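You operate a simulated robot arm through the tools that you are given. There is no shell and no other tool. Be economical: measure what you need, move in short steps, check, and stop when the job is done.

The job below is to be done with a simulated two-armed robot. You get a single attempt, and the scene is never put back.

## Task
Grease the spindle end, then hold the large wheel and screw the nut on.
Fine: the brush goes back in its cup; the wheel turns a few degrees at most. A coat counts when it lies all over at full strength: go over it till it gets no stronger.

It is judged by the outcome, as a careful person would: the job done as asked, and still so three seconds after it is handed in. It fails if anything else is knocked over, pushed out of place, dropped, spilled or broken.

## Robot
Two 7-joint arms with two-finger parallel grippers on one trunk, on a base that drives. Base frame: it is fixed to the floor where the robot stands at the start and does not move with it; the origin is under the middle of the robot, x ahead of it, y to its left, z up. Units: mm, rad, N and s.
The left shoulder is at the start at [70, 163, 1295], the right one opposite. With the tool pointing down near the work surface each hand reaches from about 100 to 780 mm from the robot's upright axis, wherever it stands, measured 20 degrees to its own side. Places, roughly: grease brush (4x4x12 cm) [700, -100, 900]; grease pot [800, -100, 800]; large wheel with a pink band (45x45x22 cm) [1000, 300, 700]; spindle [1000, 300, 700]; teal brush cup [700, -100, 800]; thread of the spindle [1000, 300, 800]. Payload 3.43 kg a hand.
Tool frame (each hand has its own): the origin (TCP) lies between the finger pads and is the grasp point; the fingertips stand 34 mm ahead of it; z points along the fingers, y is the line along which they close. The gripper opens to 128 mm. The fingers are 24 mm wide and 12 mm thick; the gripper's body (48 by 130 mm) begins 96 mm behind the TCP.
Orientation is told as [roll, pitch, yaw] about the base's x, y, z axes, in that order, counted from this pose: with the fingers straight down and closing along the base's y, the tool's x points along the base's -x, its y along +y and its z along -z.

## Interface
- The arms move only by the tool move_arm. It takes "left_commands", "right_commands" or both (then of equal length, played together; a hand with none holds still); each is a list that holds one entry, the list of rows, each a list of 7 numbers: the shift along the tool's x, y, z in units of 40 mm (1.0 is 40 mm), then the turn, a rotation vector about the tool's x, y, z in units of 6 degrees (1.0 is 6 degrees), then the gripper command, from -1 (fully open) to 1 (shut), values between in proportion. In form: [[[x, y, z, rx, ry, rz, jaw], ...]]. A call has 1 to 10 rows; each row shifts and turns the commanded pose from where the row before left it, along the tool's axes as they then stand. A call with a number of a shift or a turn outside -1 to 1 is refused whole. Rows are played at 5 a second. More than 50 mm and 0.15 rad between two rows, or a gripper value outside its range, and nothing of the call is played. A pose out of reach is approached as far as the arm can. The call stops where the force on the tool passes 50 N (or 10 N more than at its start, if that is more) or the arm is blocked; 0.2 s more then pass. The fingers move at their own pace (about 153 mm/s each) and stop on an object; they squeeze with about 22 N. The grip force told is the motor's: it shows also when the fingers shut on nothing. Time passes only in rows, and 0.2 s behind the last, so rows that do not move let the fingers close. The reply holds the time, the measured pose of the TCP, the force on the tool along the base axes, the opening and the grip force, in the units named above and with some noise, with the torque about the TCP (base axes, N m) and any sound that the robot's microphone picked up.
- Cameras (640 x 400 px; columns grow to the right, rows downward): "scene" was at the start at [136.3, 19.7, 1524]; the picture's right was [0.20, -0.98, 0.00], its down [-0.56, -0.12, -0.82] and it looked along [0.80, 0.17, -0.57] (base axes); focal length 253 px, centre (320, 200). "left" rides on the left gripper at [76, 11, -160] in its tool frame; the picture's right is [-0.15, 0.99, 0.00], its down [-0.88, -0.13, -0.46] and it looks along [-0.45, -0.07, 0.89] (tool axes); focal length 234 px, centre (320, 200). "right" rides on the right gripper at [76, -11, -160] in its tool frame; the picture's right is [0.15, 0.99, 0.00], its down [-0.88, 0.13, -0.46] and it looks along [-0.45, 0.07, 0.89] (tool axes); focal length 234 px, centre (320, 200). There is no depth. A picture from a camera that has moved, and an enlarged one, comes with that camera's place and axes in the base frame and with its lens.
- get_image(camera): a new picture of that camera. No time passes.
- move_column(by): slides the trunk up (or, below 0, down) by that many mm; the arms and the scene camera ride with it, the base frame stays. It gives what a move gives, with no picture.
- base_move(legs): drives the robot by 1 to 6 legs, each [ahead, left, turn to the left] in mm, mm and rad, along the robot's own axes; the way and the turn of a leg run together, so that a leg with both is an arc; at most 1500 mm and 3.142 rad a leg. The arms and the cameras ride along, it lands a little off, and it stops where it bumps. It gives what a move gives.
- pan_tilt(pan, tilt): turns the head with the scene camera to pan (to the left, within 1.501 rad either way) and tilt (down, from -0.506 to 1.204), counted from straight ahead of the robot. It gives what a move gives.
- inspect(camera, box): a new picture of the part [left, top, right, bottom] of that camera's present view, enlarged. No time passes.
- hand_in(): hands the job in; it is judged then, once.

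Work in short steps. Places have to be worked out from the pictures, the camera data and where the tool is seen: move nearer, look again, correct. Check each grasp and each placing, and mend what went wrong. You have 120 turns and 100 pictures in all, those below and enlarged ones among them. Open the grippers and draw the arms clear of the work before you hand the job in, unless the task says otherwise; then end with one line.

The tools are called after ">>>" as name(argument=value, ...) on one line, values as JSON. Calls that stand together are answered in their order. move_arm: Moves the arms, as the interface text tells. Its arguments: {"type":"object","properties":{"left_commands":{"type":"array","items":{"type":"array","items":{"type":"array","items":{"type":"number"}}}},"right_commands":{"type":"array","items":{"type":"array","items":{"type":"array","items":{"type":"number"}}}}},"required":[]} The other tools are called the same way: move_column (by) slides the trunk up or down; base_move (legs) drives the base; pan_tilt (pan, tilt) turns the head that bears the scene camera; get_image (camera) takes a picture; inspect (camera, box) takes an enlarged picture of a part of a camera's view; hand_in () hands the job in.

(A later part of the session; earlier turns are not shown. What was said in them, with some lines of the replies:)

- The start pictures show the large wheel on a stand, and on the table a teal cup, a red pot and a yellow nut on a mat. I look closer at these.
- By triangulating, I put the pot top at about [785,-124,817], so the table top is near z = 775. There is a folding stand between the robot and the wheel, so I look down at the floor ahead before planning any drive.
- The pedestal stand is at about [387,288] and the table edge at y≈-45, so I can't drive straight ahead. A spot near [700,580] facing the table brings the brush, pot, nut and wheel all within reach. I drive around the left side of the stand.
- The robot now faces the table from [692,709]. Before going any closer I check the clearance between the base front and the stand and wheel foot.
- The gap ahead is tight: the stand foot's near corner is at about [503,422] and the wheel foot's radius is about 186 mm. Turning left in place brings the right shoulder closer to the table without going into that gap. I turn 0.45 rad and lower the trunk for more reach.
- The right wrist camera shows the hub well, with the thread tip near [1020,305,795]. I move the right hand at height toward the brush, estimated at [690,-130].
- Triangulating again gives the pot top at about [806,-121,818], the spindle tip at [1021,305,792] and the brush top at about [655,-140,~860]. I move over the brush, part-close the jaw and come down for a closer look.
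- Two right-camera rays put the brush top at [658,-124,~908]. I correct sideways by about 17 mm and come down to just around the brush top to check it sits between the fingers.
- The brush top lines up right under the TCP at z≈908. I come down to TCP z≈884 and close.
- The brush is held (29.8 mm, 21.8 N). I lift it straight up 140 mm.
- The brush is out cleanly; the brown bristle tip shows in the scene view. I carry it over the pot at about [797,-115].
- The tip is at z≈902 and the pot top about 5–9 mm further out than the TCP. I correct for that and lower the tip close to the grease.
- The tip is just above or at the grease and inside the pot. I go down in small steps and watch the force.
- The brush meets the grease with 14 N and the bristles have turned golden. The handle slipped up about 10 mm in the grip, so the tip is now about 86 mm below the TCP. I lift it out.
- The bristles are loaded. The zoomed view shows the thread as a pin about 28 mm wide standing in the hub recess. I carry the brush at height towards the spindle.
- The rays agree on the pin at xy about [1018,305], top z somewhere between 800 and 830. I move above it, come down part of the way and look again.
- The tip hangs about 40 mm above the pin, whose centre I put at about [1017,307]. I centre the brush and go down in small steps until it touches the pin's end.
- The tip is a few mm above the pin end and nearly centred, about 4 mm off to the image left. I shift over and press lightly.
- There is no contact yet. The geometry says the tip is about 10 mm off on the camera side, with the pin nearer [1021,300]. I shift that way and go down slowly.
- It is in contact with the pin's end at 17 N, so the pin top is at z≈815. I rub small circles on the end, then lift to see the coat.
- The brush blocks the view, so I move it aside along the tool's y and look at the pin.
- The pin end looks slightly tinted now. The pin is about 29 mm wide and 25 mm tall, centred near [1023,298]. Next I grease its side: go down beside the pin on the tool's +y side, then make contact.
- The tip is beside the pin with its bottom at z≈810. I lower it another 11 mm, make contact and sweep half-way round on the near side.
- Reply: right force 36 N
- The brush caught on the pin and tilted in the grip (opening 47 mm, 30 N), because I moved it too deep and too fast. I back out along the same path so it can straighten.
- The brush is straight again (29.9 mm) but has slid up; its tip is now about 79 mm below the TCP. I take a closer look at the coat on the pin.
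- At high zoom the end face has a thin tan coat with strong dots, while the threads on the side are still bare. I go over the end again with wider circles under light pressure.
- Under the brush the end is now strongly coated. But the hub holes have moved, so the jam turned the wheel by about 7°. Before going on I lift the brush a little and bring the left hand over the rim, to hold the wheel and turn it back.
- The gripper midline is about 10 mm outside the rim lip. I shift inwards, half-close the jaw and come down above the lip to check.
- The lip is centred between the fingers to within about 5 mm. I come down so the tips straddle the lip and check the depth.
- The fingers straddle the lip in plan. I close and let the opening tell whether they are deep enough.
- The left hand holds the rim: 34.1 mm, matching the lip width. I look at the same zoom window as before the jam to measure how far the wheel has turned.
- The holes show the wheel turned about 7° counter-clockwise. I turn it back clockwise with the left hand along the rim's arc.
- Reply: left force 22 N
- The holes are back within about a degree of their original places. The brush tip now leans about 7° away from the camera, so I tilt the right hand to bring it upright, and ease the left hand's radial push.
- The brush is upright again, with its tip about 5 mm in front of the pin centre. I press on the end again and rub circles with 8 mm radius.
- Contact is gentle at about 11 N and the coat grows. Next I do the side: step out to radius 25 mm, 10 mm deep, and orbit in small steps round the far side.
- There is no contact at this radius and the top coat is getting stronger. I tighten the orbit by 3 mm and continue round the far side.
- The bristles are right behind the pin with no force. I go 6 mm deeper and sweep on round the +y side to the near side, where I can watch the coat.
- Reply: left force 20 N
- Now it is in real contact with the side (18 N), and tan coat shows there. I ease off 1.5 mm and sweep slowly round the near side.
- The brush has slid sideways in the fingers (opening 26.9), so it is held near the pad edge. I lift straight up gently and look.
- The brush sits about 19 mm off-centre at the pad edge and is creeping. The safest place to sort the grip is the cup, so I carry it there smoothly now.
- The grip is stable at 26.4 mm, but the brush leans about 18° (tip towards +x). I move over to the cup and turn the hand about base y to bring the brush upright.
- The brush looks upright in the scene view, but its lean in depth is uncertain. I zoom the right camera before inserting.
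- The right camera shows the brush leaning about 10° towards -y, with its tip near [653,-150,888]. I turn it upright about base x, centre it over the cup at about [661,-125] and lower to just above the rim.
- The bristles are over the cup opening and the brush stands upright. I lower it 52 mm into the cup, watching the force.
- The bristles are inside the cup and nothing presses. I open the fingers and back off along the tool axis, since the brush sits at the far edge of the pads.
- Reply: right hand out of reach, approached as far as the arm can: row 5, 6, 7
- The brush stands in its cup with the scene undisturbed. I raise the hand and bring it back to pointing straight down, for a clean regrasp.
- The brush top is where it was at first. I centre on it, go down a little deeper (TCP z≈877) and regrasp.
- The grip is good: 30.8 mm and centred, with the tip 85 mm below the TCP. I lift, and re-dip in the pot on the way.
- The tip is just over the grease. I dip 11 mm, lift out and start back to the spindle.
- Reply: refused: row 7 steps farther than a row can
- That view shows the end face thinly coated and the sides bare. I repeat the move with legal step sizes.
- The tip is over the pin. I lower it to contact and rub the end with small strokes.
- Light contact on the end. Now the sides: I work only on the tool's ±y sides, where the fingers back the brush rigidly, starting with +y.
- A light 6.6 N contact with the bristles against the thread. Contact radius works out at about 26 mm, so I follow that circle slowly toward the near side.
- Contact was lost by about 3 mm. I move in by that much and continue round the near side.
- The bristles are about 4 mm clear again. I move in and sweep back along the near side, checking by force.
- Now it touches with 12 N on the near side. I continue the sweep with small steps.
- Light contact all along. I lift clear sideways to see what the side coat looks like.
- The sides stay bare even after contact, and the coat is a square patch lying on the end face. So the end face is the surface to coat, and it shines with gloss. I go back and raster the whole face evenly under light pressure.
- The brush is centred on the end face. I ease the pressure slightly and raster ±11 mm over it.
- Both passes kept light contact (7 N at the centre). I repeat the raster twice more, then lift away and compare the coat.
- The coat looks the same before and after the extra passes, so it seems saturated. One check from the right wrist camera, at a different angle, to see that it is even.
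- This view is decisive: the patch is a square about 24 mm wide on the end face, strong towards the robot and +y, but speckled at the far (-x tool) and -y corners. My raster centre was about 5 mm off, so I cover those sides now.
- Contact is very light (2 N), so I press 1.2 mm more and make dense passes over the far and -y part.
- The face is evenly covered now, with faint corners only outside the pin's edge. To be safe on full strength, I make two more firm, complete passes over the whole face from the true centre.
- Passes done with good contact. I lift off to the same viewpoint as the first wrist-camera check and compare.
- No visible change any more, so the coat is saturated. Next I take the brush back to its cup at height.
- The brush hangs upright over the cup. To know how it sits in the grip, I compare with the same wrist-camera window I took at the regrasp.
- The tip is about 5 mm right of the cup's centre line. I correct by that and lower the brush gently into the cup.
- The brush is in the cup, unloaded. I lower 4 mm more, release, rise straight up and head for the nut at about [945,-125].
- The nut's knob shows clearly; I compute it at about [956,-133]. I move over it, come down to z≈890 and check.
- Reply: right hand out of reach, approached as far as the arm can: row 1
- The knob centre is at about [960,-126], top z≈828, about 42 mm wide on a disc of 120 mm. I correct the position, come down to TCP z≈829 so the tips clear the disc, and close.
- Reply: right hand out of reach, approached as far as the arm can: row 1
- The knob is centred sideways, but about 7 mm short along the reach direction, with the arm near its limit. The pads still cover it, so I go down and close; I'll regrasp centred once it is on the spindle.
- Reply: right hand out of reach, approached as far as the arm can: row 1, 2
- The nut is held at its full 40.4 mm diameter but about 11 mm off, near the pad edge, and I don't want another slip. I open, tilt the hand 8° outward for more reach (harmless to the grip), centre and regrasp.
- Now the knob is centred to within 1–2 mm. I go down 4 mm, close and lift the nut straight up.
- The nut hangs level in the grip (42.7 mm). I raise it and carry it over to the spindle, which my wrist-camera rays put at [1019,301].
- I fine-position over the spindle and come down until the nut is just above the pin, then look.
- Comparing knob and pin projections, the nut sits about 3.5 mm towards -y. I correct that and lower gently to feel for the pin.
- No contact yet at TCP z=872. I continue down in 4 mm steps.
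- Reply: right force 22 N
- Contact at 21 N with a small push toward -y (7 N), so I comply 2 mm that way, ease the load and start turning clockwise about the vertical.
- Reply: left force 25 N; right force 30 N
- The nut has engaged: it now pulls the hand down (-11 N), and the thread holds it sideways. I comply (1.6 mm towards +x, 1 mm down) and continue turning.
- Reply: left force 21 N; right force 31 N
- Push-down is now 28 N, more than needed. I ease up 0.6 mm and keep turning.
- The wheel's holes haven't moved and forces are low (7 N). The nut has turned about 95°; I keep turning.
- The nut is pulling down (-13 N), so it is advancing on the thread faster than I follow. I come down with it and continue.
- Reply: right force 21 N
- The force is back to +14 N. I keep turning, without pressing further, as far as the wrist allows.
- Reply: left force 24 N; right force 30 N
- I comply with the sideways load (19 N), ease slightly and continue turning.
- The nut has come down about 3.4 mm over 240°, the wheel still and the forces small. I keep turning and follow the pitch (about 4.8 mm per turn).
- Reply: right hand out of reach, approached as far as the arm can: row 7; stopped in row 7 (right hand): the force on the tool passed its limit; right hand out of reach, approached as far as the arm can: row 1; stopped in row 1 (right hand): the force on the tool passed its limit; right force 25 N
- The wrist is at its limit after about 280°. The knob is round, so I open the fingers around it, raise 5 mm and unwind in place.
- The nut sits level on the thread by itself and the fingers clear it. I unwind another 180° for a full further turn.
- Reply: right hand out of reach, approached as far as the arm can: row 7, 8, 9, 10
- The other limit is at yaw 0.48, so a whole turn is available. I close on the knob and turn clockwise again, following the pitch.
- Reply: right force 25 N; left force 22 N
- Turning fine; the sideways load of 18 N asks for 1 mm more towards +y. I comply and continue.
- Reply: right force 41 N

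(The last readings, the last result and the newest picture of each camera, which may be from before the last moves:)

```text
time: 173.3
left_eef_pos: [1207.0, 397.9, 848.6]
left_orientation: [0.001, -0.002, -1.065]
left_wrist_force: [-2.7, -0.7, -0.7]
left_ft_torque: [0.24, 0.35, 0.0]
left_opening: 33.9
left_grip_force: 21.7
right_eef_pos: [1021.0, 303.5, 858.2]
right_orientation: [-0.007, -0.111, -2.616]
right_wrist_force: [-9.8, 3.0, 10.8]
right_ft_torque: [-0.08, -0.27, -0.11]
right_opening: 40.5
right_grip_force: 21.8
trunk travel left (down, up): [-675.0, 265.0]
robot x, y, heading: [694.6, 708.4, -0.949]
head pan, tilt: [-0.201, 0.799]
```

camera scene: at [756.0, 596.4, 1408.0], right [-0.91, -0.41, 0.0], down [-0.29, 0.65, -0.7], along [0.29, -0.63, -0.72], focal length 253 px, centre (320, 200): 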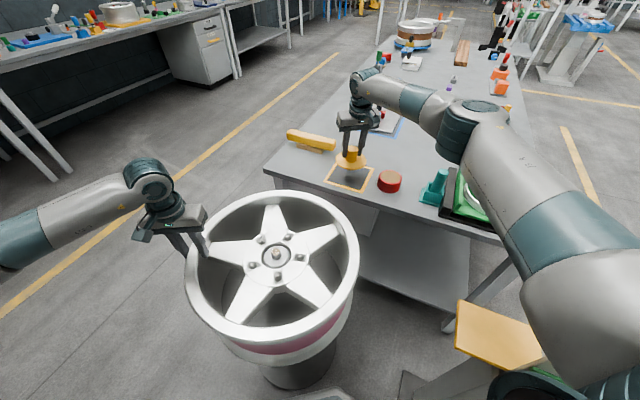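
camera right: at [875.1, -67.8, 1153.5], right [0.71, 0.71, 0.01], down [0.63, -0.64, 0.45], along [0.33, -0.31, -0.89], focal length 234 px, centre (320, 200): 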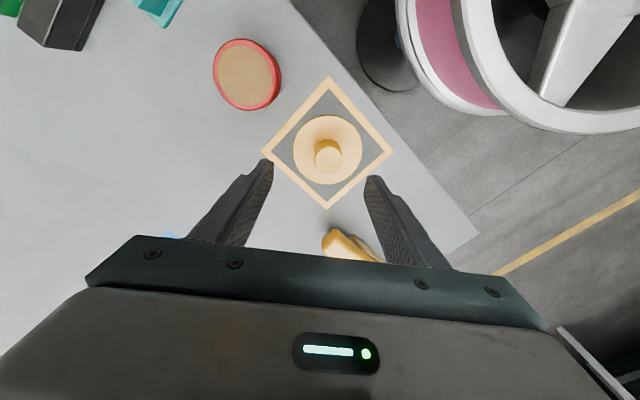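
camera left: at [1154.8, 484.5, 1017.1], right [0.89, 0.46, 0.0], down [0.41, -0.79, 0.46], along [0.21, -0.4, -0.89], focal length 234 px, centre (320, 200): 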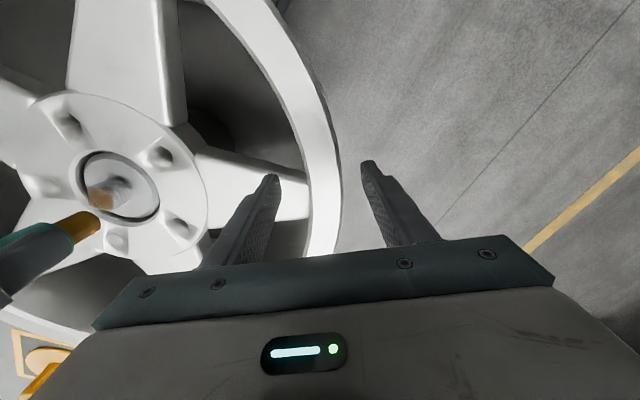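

It is still descending: the push dropped from 34 to 11 N while I followed. I continue to the wrist limit.

>>> move_arm(right_commands=[[[0, 0, 0.003, 0.11, 0, 0.98, 1], [0, 0, 0.003, 0.11, 0, 0.98, 1], [0, 0, 0.003, 0.11, 0, 0.98, 1], [0, 0, 0.003, 0.11, 0, 0.98, 1], [0, 0, 0.003, 0.11, 0, 0.98, 1], [0, 0, 0.003, 0.11, 0, 0.98, 1], [0, 0, 0.003, 0.11, 0, 0.98, 1], [0, 0, 0.003, 0.11, 0, 0.98, 1], [0, 0, 0, 0, 0, 0, 1]]])

>>> move_arm(right_commands=[[[0, 0, 0.003, 0.11, 0, 0.98, 1], [0, 0, 0.003, 0.11, 0, 0.98, 1], [0, 0, 0.003, 0.11, 0, 0.98, 1], [0, 0, 0.003, 0.11, 0, 0.98, 1], [0, 0, 0.003, 0.11, 0, 0.98, 1], [0, 0, 0.003, 0.11, 0, 0.98, 1], [0, 0, 0.003, 0.11, 0, 0.98, 1], [0, 0, 0.003, 0.11, 0, 0.98, 1], [0, 0, 0, 0, 0, 0, 1]]])

>>> move_arm(right_commands=[[[0, 0, 0.002, 0.11, 0, 0.98, 1], [0, 0, 0.002, 0.11, 0, 0.98, 1], [0, 0, 0.002, 0.11, 0, 0.98, 1], [0, 0, 0.002, 0.11, 0, 0.98, 1], [0, 0, 0.002, 0.11, 0, 0.98, 1], [0, 0, 0.002, 0.11, 0, 0.98, 1], [0, 0, 0.002, 0.11, 0, 0.98, 1], [0, 0, 0.002, 0.11, 0, 0.98, 1], [0, 0, 0, 0, 0, 0, 1]]])

>>> inspect(camera="scene", box=[240, 205, 310, 275])

```text
time: 175.3
left_eef_pos: [1205.9, 396.3, 848.2]
left_orientation: [0.004, -0.001, -1.065]
left_wrist_force: [-8.0, -6.7, 7.7]
left_ft_torque: [-0.46, 0.24, 0.23]
left_opening: 33.7
left_grip_force: 22.0
right_eef_pos: [1020.7, 301.7, 858.4]
right_orientation: [-0.003, -0.116, 2.841]
right_wrist_force: [1.9, 9.5, 1.8]
right_ft_torque: [-0.05, 0.05, 0.31]
right_opening: 40.7
right_grip_force: 21.9
trunk travel left (down, up): [-675.0, 265.0]
robot x, y, heading: [693.9, 708.4, -0.939]
head pan, tilt: [-0.201, 0.799]
```

```text
time: 177.3
left_eef_pos: [1205.6, 396.6, 847.5]
left_orientation: [0.004, -0.001, -1.065]
left_wrist_force: [-8.1, -6.4, 4.4]
left_ft_torque: [-0.76, 0.22, 0.29]
left_opening: 33.8
left_grip_force: 21.8
right_eef_pos: [1020.6, 301.8, 857.9]
right_orientation: [0.001, -0.115, 2.009]
right_wrist_force: [7.5, -7.6, 31.1]
right_ft_torque: [-0.42, 0.02, -0.07]
right_opening: 40.8
right_grip_force: 21.8
trunk travel left (down, up): [-675.0, 265.0]
robot x, y, heading: [692.9, 712.1, -0.947]
head pan, tilt: [-0.201, 0.799]
```

```text
time: 179.3
left_eef_pos: [1206.0, 396.7, 846.1]
left_orientation: [0.003, 0.002, -1.066]
left_wrist_force: [-11.0, -6.2, 10.3]
left_ft_torque: [-0.27, 0.7, 0.05]
left_opening: 33.7
left_grip_force: 21.9
right_eef_pos: [1020.9, 301.9, 854.6]
right_orientation: [0.01, -0.115, 1.185]
right_wrist_force: [0.4, 10.3, -5.8]
right_ft_torque: [0.28, -0.02, 0.01]
right_opening: 44.4
right_grip_force: 22.1
trunk travel left (down, up): [-675.0, 265.0]
robot x, y, heading: [696.4, 711.5, -0.948]
head pan, tilt: [-0.201, 0.799]
```

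```text
5.71 times, centred on (275, 240) of scene
camera zoom: at [754.3, 597.7, 1408.1], right [-0.91, -0.41, 0.0], down [-0.29, 0.65, -0.7], along [0.29, -0.64, -0.72], focal length 1447 px, centre (577, -29)
```

zoom: 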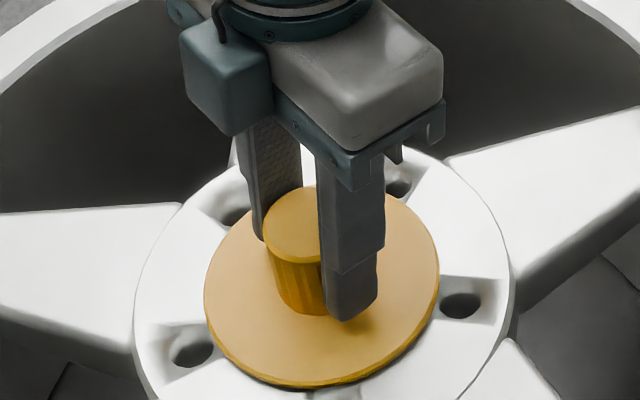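

Opening rose to 44 mm and the hand dropped, so the fingers may be slipping because the nut is getting tight. I look closely at the gap under the disc.

>>> inspect(camera="scene", box=[250, 225, 302, 282])

```text
7.02 times, centred on (276, 254) of scene
camera zoom: at [754.3, 597.7, 1408.1], right [-0.91, -0.41, 0.0], down [-0.29, 0.65, -0.7], along [0.29, -0.64, -0.72], focal length 1777 px, centre (629, -175)
```

zoom: 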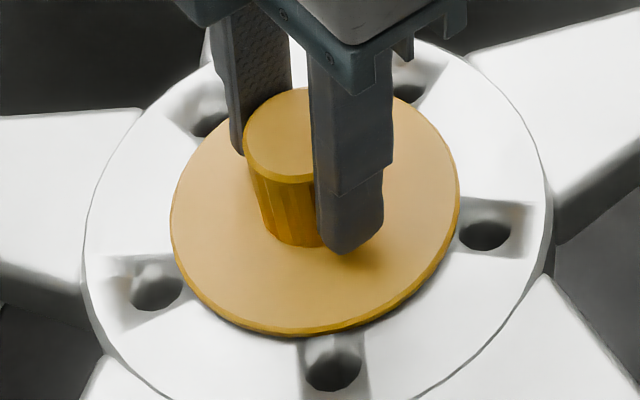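

The disc is nearly down on the hub, with just a thin shadow below it. I release, raise and unwind for one more tightening bout.

>>> move_arm(right_commands=[[[0, 0, 0, 0, 0, 0, 0.1], [0, 0, 0, 0, 0, 0, -0.25], [0, 0, 0, 0, 0, 0, -0.25], [-0.015, 0, -0.15, 0, 0, 0, -0.25], [0, 0, 0, -0.11, 0, -0.98, -0.25], [0, 0, 0, -0.11, 0, -0.98, -0.25], [0, 0, 0, -0.11, 0, -0.98, -0.25], [0, 0, 0, -0.11, 0, -0.98, -0.25], [0, 0, 0, -0.11, 0, -0.98, -0.25], [0, 0, 0, -0.11, 0, -0.98, -0.25]]])

>>> move_arm(right_commands=[[[0, 0, 0, -0.11, 0, -0.98, -0.25], [0, 0, 0, -0.11, 0, -0.98, -0.25], [0, 0, 0, -0.11, 0, -0.98, -0.25], [0, 0, 0, -0.11, 0, -0.98, -0.25], [0, 0, 0, -0.11, 0, -0.98, -0.25], [0, 0, 0, -0.11, 0, -0.98, -0.25], [0, 0, 0, -0.11, 0, -0.98, -0.25], [0, 0, 0, -0.11, 0, -0.98, -0.25], [0, 0, 0, -0.11, 0, -0.98, -0.25], [0, 0, 0, -0.11, 0, -0.98, -0.25]]])

>>> move_arm(right_commands=[[[0, 0, 0, -0.11, 0, -0.98, -0.25], [0, 0, 0, -0.11, 0, -0.98, -0.25], [0, 0, 0, -0.11, 0, -0.98, -0.25], [0, 0, 0, -0.11, 0, -0.98, -0.25], [0, 0, 0, -0.11, 0, -0.98, -0.25], [0, 0, 0, -0.11, 0, -0.98, -0.25], [0, 0, 0, -0.11, 0, -0.98, -0.25], [0, 0, 0, -0.11, 0, -0.98, -0.25], [0, 0, 0, -0.11, 0, -0.98, -0.25], [0, 0, 0, -0.11, 0, -0.98, -0.25]]])

>>> move_arm(right_commands=[[[0, 0, 0, -0.11, 0, -0.98, -0.25], [0, 0, 0, -0.11, 0, -0.98, -0.25], [0, 0, 0, -0.11, 0, -0.98, -0.25], [0, 0, 0, -0.11, 0, -0.98, -0.25], [0, 0, 0, -0.11, 0, -0.98, -0.25], [0, 0, 0, -0.11, 0, -0.98, -0.25], [0, 0, 0, -0.11, 0, -0.98, -0.25], [0, 0, 0, -0.11, 0, -0.98, -0.25], [0, 0, 0, -0.11, 0, -0.98, -0.25], [0, 0, 0, -0.11, 0, -0.98, -0.25]]])

>>> move_arm(right_commands=[[[0, 0, 0, -0.11, 0, -0.98, -0.25], [0, 0, 0, -0.11, 0, -0.98, -0.25], [0, 0, 0, -0.11, 0, -0.98, -0.25], [0, 0, 0, -0.11, 0, -0.98, -0.25], [0, 0, 0, -0.11, 0, -0.98, -0.25], [0, 0, 0, -0.11, 0, -0.98, -0.25], [0, 0, 0, -0.11, 0, -0.98, -0.25], [0, 0, 0, -0.11, 0, -0.98, -0.25], [0, 0, 0, -0.11, 0, -0.98, -0.25], [0, 0, 0, -0.11, 0, -0.98, -0.25]]])

>>> inspect(camera="scene", box=[240, 205, 310, 275])

```text
time: 181.5
left_eef_pos: [1207.1, 396.6, 846.8]
left_orientation: [0.004, 0.0, -1.066]
left_wrist_force: [-8.8, -4.5, 1.7]
left_ft_torque: [-0.21, 0.57, 0.02]
left_opening: 33.6
left_grip_force: 21.8
right_eef_pos: [1021.3, 303.0, 860.0]
right_orientation: [0.004, -0.119, 1.808]
right_wrist_force: [-0.1, 0.7, 0.1]
right_ft_torque: [0.0, -0.01, -0.03]
right_opening: 79.8
right_grip_force: 0.1
trunk travel left (down, up): [-675.0, 265.0]
robot x, y, heading: [690.0, 709.8, -0.945]
head pan, tilt: [-0.201, 0.799]
```

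```text
time: 183.7
left_eef_pos: [1207.7, 396.0, 847.0]
left_orientation: [0.006, -0.002, -1.065]
left_wrist_force: [-8.8, -5.4, -0.3]
left_ft_torque: [-0.4, 0.42, 0.17]
left_opening: 33.8
left_grip_force: 21.8
right_eef_pos: [1023.2, 301.0, 859.6]
right_orientation: [-0.004, -0.118, 2.843]
right_wrist_force: [-0.5, 0.5, 0.4]
right_ft_torque: [0.0, -0.01, 0.04]
right_opening: 80.0
right_grip_force: 0.1
trunk travel left (down, up): [-675.0, 265.0]
robot x, y, heading: [692.9, 708.6, -0.946]
head pan, tilt: [-0.201, 0.799]
```

```text
time: 185.9
left_eef_pos: [1206.1, 396.7, 846.5]
left_orientation: [0.004, 0.001, -1.065]
left_wrist_force: [-9.7, -5.8, 0.3]
left_ft_torque: [-0.28, 0.45, 0.23]
left_opening: 33.8
left_grip_force: 21.8
right_eef_pos: [1021.7, 301.1, 861.3]
right_orientation: [-0.007, -0.111, -2.408]
right_wrist_force: [-0.3, -0.4, 0.8]
right_ft_torque: [0.05, 0.03, 0.0]
right_opening: 80.0
right_grip_force: 0.1
trunk travel left (down, up): [-675.0, 265.0]
robot x, y, heading: [692.8, 710.2, -0.947]
head pan, tilt: [-0.201, 0.799]
```

```text
time: 188.1
left_eef_pos: [1206.4, 395.9, 846.0]
left_orientation: [0.002, -0.001, -1.064]
left_wrist_force: [-8.6, -5.6, -0.3]
left_ft_torque: [-0.28, 0.44, 0.24]
left_opening: 33.6
left_grip_force: 21.9
right_eef_pos: [1022.5, 301.9, 860.0]
right_orientation: [-0.003, -0.105, -1.376]
right_wrist_force: [-0.8, -0.8, -0.1]
right_ft_torque: [0.0, 0.02, 0.01]
right_opening: 79.9
right_grip_force: 0.0
trunk travel left (down, up): [-675.0, 265.0]
robot x, y, heading: [697.2, 711.4, -0.949]
head pan, tilt: [-0.201, 0.799]
```

```text
time: 190.3
left_eef_pos: [1207.2, 395.7, 846.1]
left_orientation: [0.003, 0.0, -1.064]
left_wrist_force: [-10.4, -4.5, -0.4]
left_ft_torque: [-0.28, 0.43, 0.19]
left_opening: 33.8
left_grip_force: 21.8
right_eef_pos: [1021.3, 301.6, 859.3]
right_orientation: [0.004, -0.105, -0.343]
right_wrist_force: [0.6, 0.4, 0.9]
right_ft_torque: [0.0, -0.03, 0.03]
right_opening: 80.0
right_grip_force: 0.1
trunk travel left (down, up): [-675.0, 265.0]
robot x, y, heading: [690.6, 709.2, -0.95]
head pan, tilt: [-0.201, 0.799]
```

```text
5.71 times, centred on (275, 240) of scene
camera zoom: at [755.1, 596.5, 1408.0], right [-0.91, -0.41, 0.0], down [-0.29, 0.65, -0.7], along [0.29, -0.64, -0.72], focal length 1447 px, centre (577, -29)
```

zoom: 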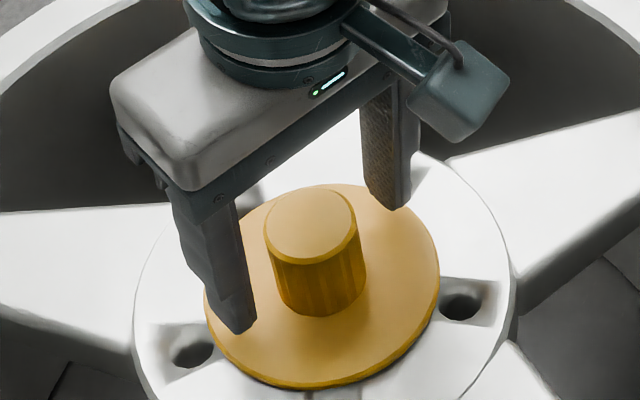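

The nut is level. I regrasp a bit lower and turn again, watching for rising torque.

>>> move_arm(right_commands=[[[0.01, 0, 0.08, 0, 0, 0, -0.25], [0, 0, 0, 0, 0, 0, 1], [0, 0, 0, 0, 0, 0, 1], [0, 0, 0, 0, 0, 0, 1], [0, 0, 0.002, 0.11, 0, 0.98, 1], [0, 0, 0.002, 0.11, 0, 0.98, 1], [0, 0, 0.002, 0.11, 0, 0.98, 1], [0, 0, 0.002, 0.11, 0, 0.98, 1], [0, 0, 0.002, 0.11, 0, 0.98, 1]]])

>>> move_arm(right_commands=[[[0, 0, 0.002, 0.11, 0, 0.98, 1], [0, 0, 0.002, 0.11, 0, 0.98, 1], [0, 0, 0.002, 0.11, 0, 0.98, 1], [0, 0, 0.002, 0.11, 0, 0.98, 1], [0, 0, 0.002, 0.11, 0, 0.98, 1], [0, 0, 0.002, 0.11, 0, 0.98, 1], [0, 0, 0.002, 0.11, 0, 0.98, 1], [0, 0, 0.002, 0.11, 0, 0.98, 1]]])

>>> move_arm(right_commands=[[[0, 0, 0.002, 0.11, 0, 0.98, 1], [0, 0, 0.002, 0.11, 0, 0.98, 1], [0, 0, 0.002, 0.11, 0, 0.98, 1], [0, 0, 0.002, 0.11, 0, 0.98, 1], [0, 0, 0.002, 0.11, 0, 0.98, 1], [0, 0, 0.002, 0.11, 0, 0.98, 1], [0, 0, 0.002, 0.11, 0, 0.98, 1], [0, 0, 0.002, 0.11, 0, 0.98, 1]]])

```text
time: 192.3
left_eef_pos: [1208.0, 394.7, 845.3]
left_orientation: [0.003, 0.0, -1.065]
left_wrist_force: [-13.1, -9.1, -0.1]
left_ft_torque: [-0.54, 0.16, 0.39]
left_opening: 34.0
left_grip_force: 22.0
right_eef_pos: [1021.6, 300.4, 857.9]
right_orientation: [0.001, -0.109, -0.867]
right_wrist_force: [10.4, -3.2, 6.5]
right_ft_torque: [-0.33, -0.19, 0.15]
right_opening: 41.0
right_grip_force: 21.6
trunk travel left (down, up): [-675.0, 265.0]
robot x, y, heading: [694.4, 713.4, -0.951]
head pan, tilt: [-0.201, 0.799]
```

```text
time: 194.1
left_eef_pos: [1207.3, 395.2, 848.0]
left_orientation: [0.007, 0.001, -1.065]
left_wrist_force: [-2.6, -3.2, 1.7]
left_ft_torque: [0.09, 0.76, -0.12]
left_opening: 34.0
left_grip_force: 22.2
right_eef_pos: [1020.4, 301.1, 853.5]
right_orientation: [-0.009, -0.106, -1.689]
right_wrist_force: [-13.0, -1.7, -5.0]
right_ft_torque: [-0.09, -0.31, 0.38]
right_opening: 41.4
right_grip_force: 21.7
trunk travel left (down, up): [-675.0, 265.0]
robot x, y, heading: [691.5, 709.4, -0.945]
head pan, tilt: [-0.201, 0.799]
```

```text
time: 195.9
left_eef_pos: [1206.7, 396.7, 847.9]
left_orientation: [0.001, 0.001, -1.067]
left_wrist_force: [-8.3, -5.0, -0.6]
left_ft_torque: [-0.35, 0.03, 0.06]
left_opening: 33.8
left_grip_force: 21.8
right_eef_pos: [1021.0, 303.9, 855.4]
right_orientation: [-0.007, -0.109, -2.512]
right_wrist_force: [-3.0, 12.2, 14.1]
right_ft_torque: [0.05, -0.08, 0.04]
right_opening: 41.3
right_grip_force: 21.6
trunk travel left (down, up): [-675.0, 265.0]
robot x, y, heading: [696.4, 706.1, -0.946]
head pan, tilt: [-0.201, 0.799]
```

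It still advances (z≈855), with torque showing now and then. I continue to the limit.

>>> move_arm(right_commands=[[[0, 0, 0.002, 0.11, 0, 0.98, 1], [0, 0, 0.002, 0.11, 0, 0.98, 1], [0, 0, 0.002, 0.11, 0, 0.98, 1], [0, 0, 0.002, 0.11, 0, 0.98, 1], [0, 0, 0.002, 0.11, 0, 0.98, 1], [0, 0, 0.002, 0.11, 0, 0.98, 1], [0, 0, 0.002, 0.11, 0, 0.98, 1], [0, 0, 0.002, 0.11, 0, 0.98, 1]]])

>>> move_arm(right_commands=[[[0, 0, 0.002, 0.11, 0, 0.98, 1], [0, 0, 0.002, 0.11, 0, 0.98, 1], [0, 0, 0.002, 0.11, 0, 0.98, 1], [0, 0, 0.002, 0.11, 0, 0.98, 1], [0, 0, 0.002, 0.11, 0, 0.98, 1], [0, 0, 0.002, 0.11, 0, 0.98, 1], [0, 0, 0.002, 0.11, 0, 0.98, 1], [0, 0, 0.002, 0.11, 0, 0.98, 1]]])

>>> move_arm(right_commands=[[[0, 0, 0.002, 0.11, 0, 0.98, 1], [0, 0, 0.002, 0.11, 0, 0.98, 1], [0, 0, 0.002, 0.11, 0, 0.98, 1], [0, 0, 0.002, 0.11, 0, 0.98, 1], [0, 0, 0.002, 0.11, 0, 0.98, 1], [0, 0, 0.002, 0.11, 0, 0.98, 1], [0, 0, 0.002, 0.11, 0, 0.98, 1], [0, 0, 0, 0, 0, 0, 1]]])

>>> inspect(camera="scene", box=[240, 205, 310, 275])

```text
time: 197.7
left_eef_pos: [1206.2, 396.5, 847.9]
left_orientation: [0.001, 0.0, -1.065]
left_wrist_force: [-10.0, -7.7, -0.6]
left_ft_torque: [-0.4, 0.37, 0.38]
left_opening: 33.9
left_grip_force: 22.3
right_eef_pos: [1022.1, 302.6, 854.8]
right_orientation: [-0.006, -0.115, 2.941]
right_wrist_force: [-0.8, 12.7, 2.6]
right_ft_torque: [0.46, 0.05, 0.06]
right_opening: 43.5
right_grip_force: 21.9
trunk travel left (down, up): [-675.0, 265.0]
robot x, y, heading: [695.0, 710.4, -0.948]
head pan, tilt: [-0.201, 0.799]
```

```text
time: 199.5
left_eef_pos: [1206.4, 395.0, 847.4]
left_orientation: [0.004, 0.0, -1.065]
left_wrist_force: [-10.3, -8.6, 6.4]
left_ft_torque: [-0.57, 0.53, 0.3]
left_opening: 33.8
left_grip_force: 22.0
right_eef_pos: [1021.2, 300.4, 854.6]
right_orientation: [0.002, -0.117, 2.115]
right_wrist_force: [2.9, 2.0, 2.3]
right_ft_torque: [0.18, -0.13, 0.31]
right_opening: 44.6
right_grip_force: 21.9
trunk travel left (down, up): [-675.0, 265.0]
robot x, y, heading: [698.4, 710.7, -0.955]
head pan, tilt: [-0.201, 0.799]
```

```text
time: 201.3
left_eef_pos: [1206.2, 395.8, 846.6]
left_orientation: [0.005, 0.0, -1.065]
left_wrist_force: [0.4, -4.6, 4.9]
left_ft_torque: [-0.22, 0.55, 0.27]
left_opening: 34.0
left_grip_force: 22.0
right_eef_pos: [1019.8, 302.6, 852.8]
right_orientation: [0.008, -0.119, 1.393]
right_wrist_force: [-14.9, -4.2, 4.4]
right_ft_torque: [-0.08, 0.55, 0.48]
right_opening: 42.3
right_grip_force: 22.5
trunk travel left (down, up): [-675.0, 265.0]
robot x, y, heading: [694.7, 707.7, -0.949]
head pan, tilt: [-0.201, 0.799]
```

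```text
5.71 times, centred on (275, 240) of scene
camera zoom: at [753.6, 597.1, 1408.2], right [-0.91, -0.41, 0.0], down [-0.29, 0.65, -0.7], along [0.29, -0.64, -0.72], focal length 1447 px, centre (577, -29)
```

zoom: 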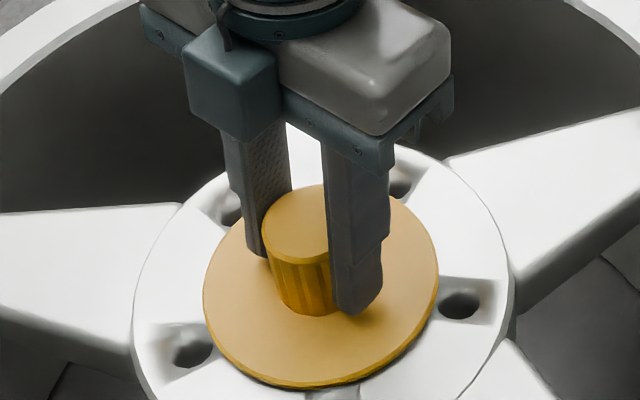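

The disc no longer goes down and the torque holds at 0.48 N·m after the last turn, so the nut is seated tight; the wheel hasn't moved. I release the nut and rise, then release the rim.

>>> move_arm(right_commands=[[[0, 0, 0, 0, 0, 0, 0.1], [0, 0, 0, 0, 0, 0, -0.25], [0, 0, 0, 0, 0, 0, -0.25], [-0.06, 0, -0.5, 0, 0, 0, -0.25], [-0.1, 0, -0.9, 0, 0, 0, -0.25], [-0.1, 0, -0.9, 0, 0, 0, -0.25], [-0.1, 0, -0.9, 0, 0, 0, -0.25], [-0.1, 0, -0.9, 0, 0, 0, -0.25]]])

>>> move_arm(left_commands=[[[0, 0, 0, 0, 0, 0, 0.3], [0, 0, 0, 0, 0, 0, -0.1], [0, 0, 0, 0, 0, 0, -0.1], [0, 0, -0.5, 0, 0, 0, -0.1], [0, 0, -0.9, 0, 0, 0, -0.1], [0, 0, -0.9, 0, 0, 0, -0.1], [0, 0.5, -0.8, 0, 0, 0, -0.1], [0, 0.8, -0.5, 0, 0, 0, -1]]])

>>> get_image(camera="scene")

```text
time: 203.1
left_eef_pos: [1205.4, 396.7, 847.5]
left_orientation: [0.005, 0.0, -1.064]
left_wrist_force: [-5.8, -3.0, 9.4]
left_ft_torque: [-0.11, 0.65, 0.05]
left_opening: 33.9
left_grip_force: 22.0
right_eef_pos: [1021.9, 300.6, 1018.7]
right_orientation: [0.006, -0.117, 1.394]
right_wrist_force: [0.4, -0.1, 0.4]
right_ft_torque: [-0.02, -0.03, -0.02]
right_opening: 80.0
right_grip_force: 0.1
trunk travel left (down, up): [-675.0, 265.0]
robot x, y, heading: [690.8, 712.3, -0.944]
head pan, tilt: [-0.201, 0.799]
```

```text
time: 204.9
left_eef_pos: [1255.6, 418.8, 990.1]
left_orientation: [0.001, 0.003, -1.065]
left_wrist_force: [0.4, -0.1, 0.3]
left_ft_torque: [0.01, 0.02, -0.02]
left_opening: 128.0
left_grip_force: 0.0
right_eef_pos: [1024.8, 301.5, 1018.4]
right_orientation: [0.005, -0.115, 1.393]
right_wrist_force: [-0.1, -0.8, -0.3]
right_ft_torque: [-0.03, -0.02, 0.03]
right_opening: 79.9
right_grip_force: 0.1
trunk travel left (down, up): [-675.0, 265.0]
robot x, y, heading: [694.0, 711.9, -0.95]
head pan, tilt: [-0.201, 0.799]
```

```text
2 pictures are left
camera scene: at [756.9, 598.4, 1408.1], right [-0.91, -0.41, 0.0], down [-0.29, 0.65, -0.7], along [0.29, -0.64, -0.72], focal length 253 px, centre (320, 200)
```

scene: 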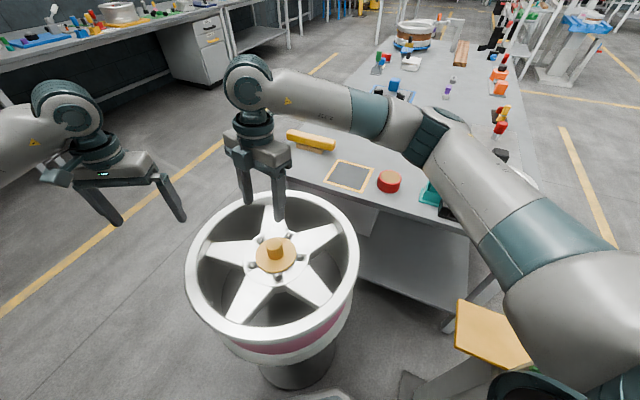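

The nut sits on the hub, the wheel is in place and both hands are off. I raise the right hand further, open it, and check the brush cup.

>>> move_arm(right_commands=[[[-0.1, 0, -0.9, 0, 0, 0, -1], [-0.1, 0, -0.9, 0, 0, 0, -1], [-0.4, 0, -0.8, 0, 0, 0, -1], [0, 0, 0, 0, 0, 0, -1]]])

>>> inspect(camera="scene", box=[230, 150, 470, 290])

```text
time: 205.9
left_eef_pos: [1255.7, 417.3, 991.4]
left_orientation: [0.005, 0.001, -1.065]
left_wrist_force: [-0.4, -0.1, 0.8]
left_ft_torque: [0.0, -0.02, -0.03]
left_opening: 127.8
left_grip_force: 0.0
right_eef_pos: [1027.8, 310.3, 1123.7]
right_orientation: [0.007, -0.116, 1.393]
right_wrist_force: [0.7, -0.5, -0.5]
right_ft_torque: [0.03, -0.01, 0.0]
right_opening: 127.9
right_grip_force: 0.0
trunk travel left (down, up): [-675.0, 265.0]
robot x, y, heading: [695.1, 709.5, -0.95]
head pan, tilt: [-0.201, 0.799]
```

```text
2.67 times, centred on (350, 220) of scene
camera zoom: at [756.2, 596.6, 1408.0], right [-0.91, -0.41, 0.0], down [-0.29, 0.65, -0.7], along [0.29, -0.64, -0.72], focal length 675 px, centre (240, 147)
```

zoom: 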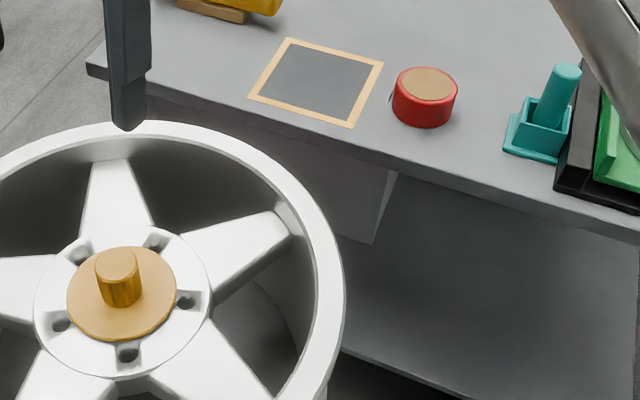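

The brush stands in its cup, the pot is in place, the nut is seated level on the hub and both hands are clear with grippers open. I hand in.

>>> hand_in()

```text
The job is handed in.
```

I greased the spindle end until the coat got no stronger, put the brush back in its cup, held the wheel and screwed the nut down tight. While I was greasing, the brush jammed and turned the wheel about 7°; I turned it back to within about 1–2° of where it started.
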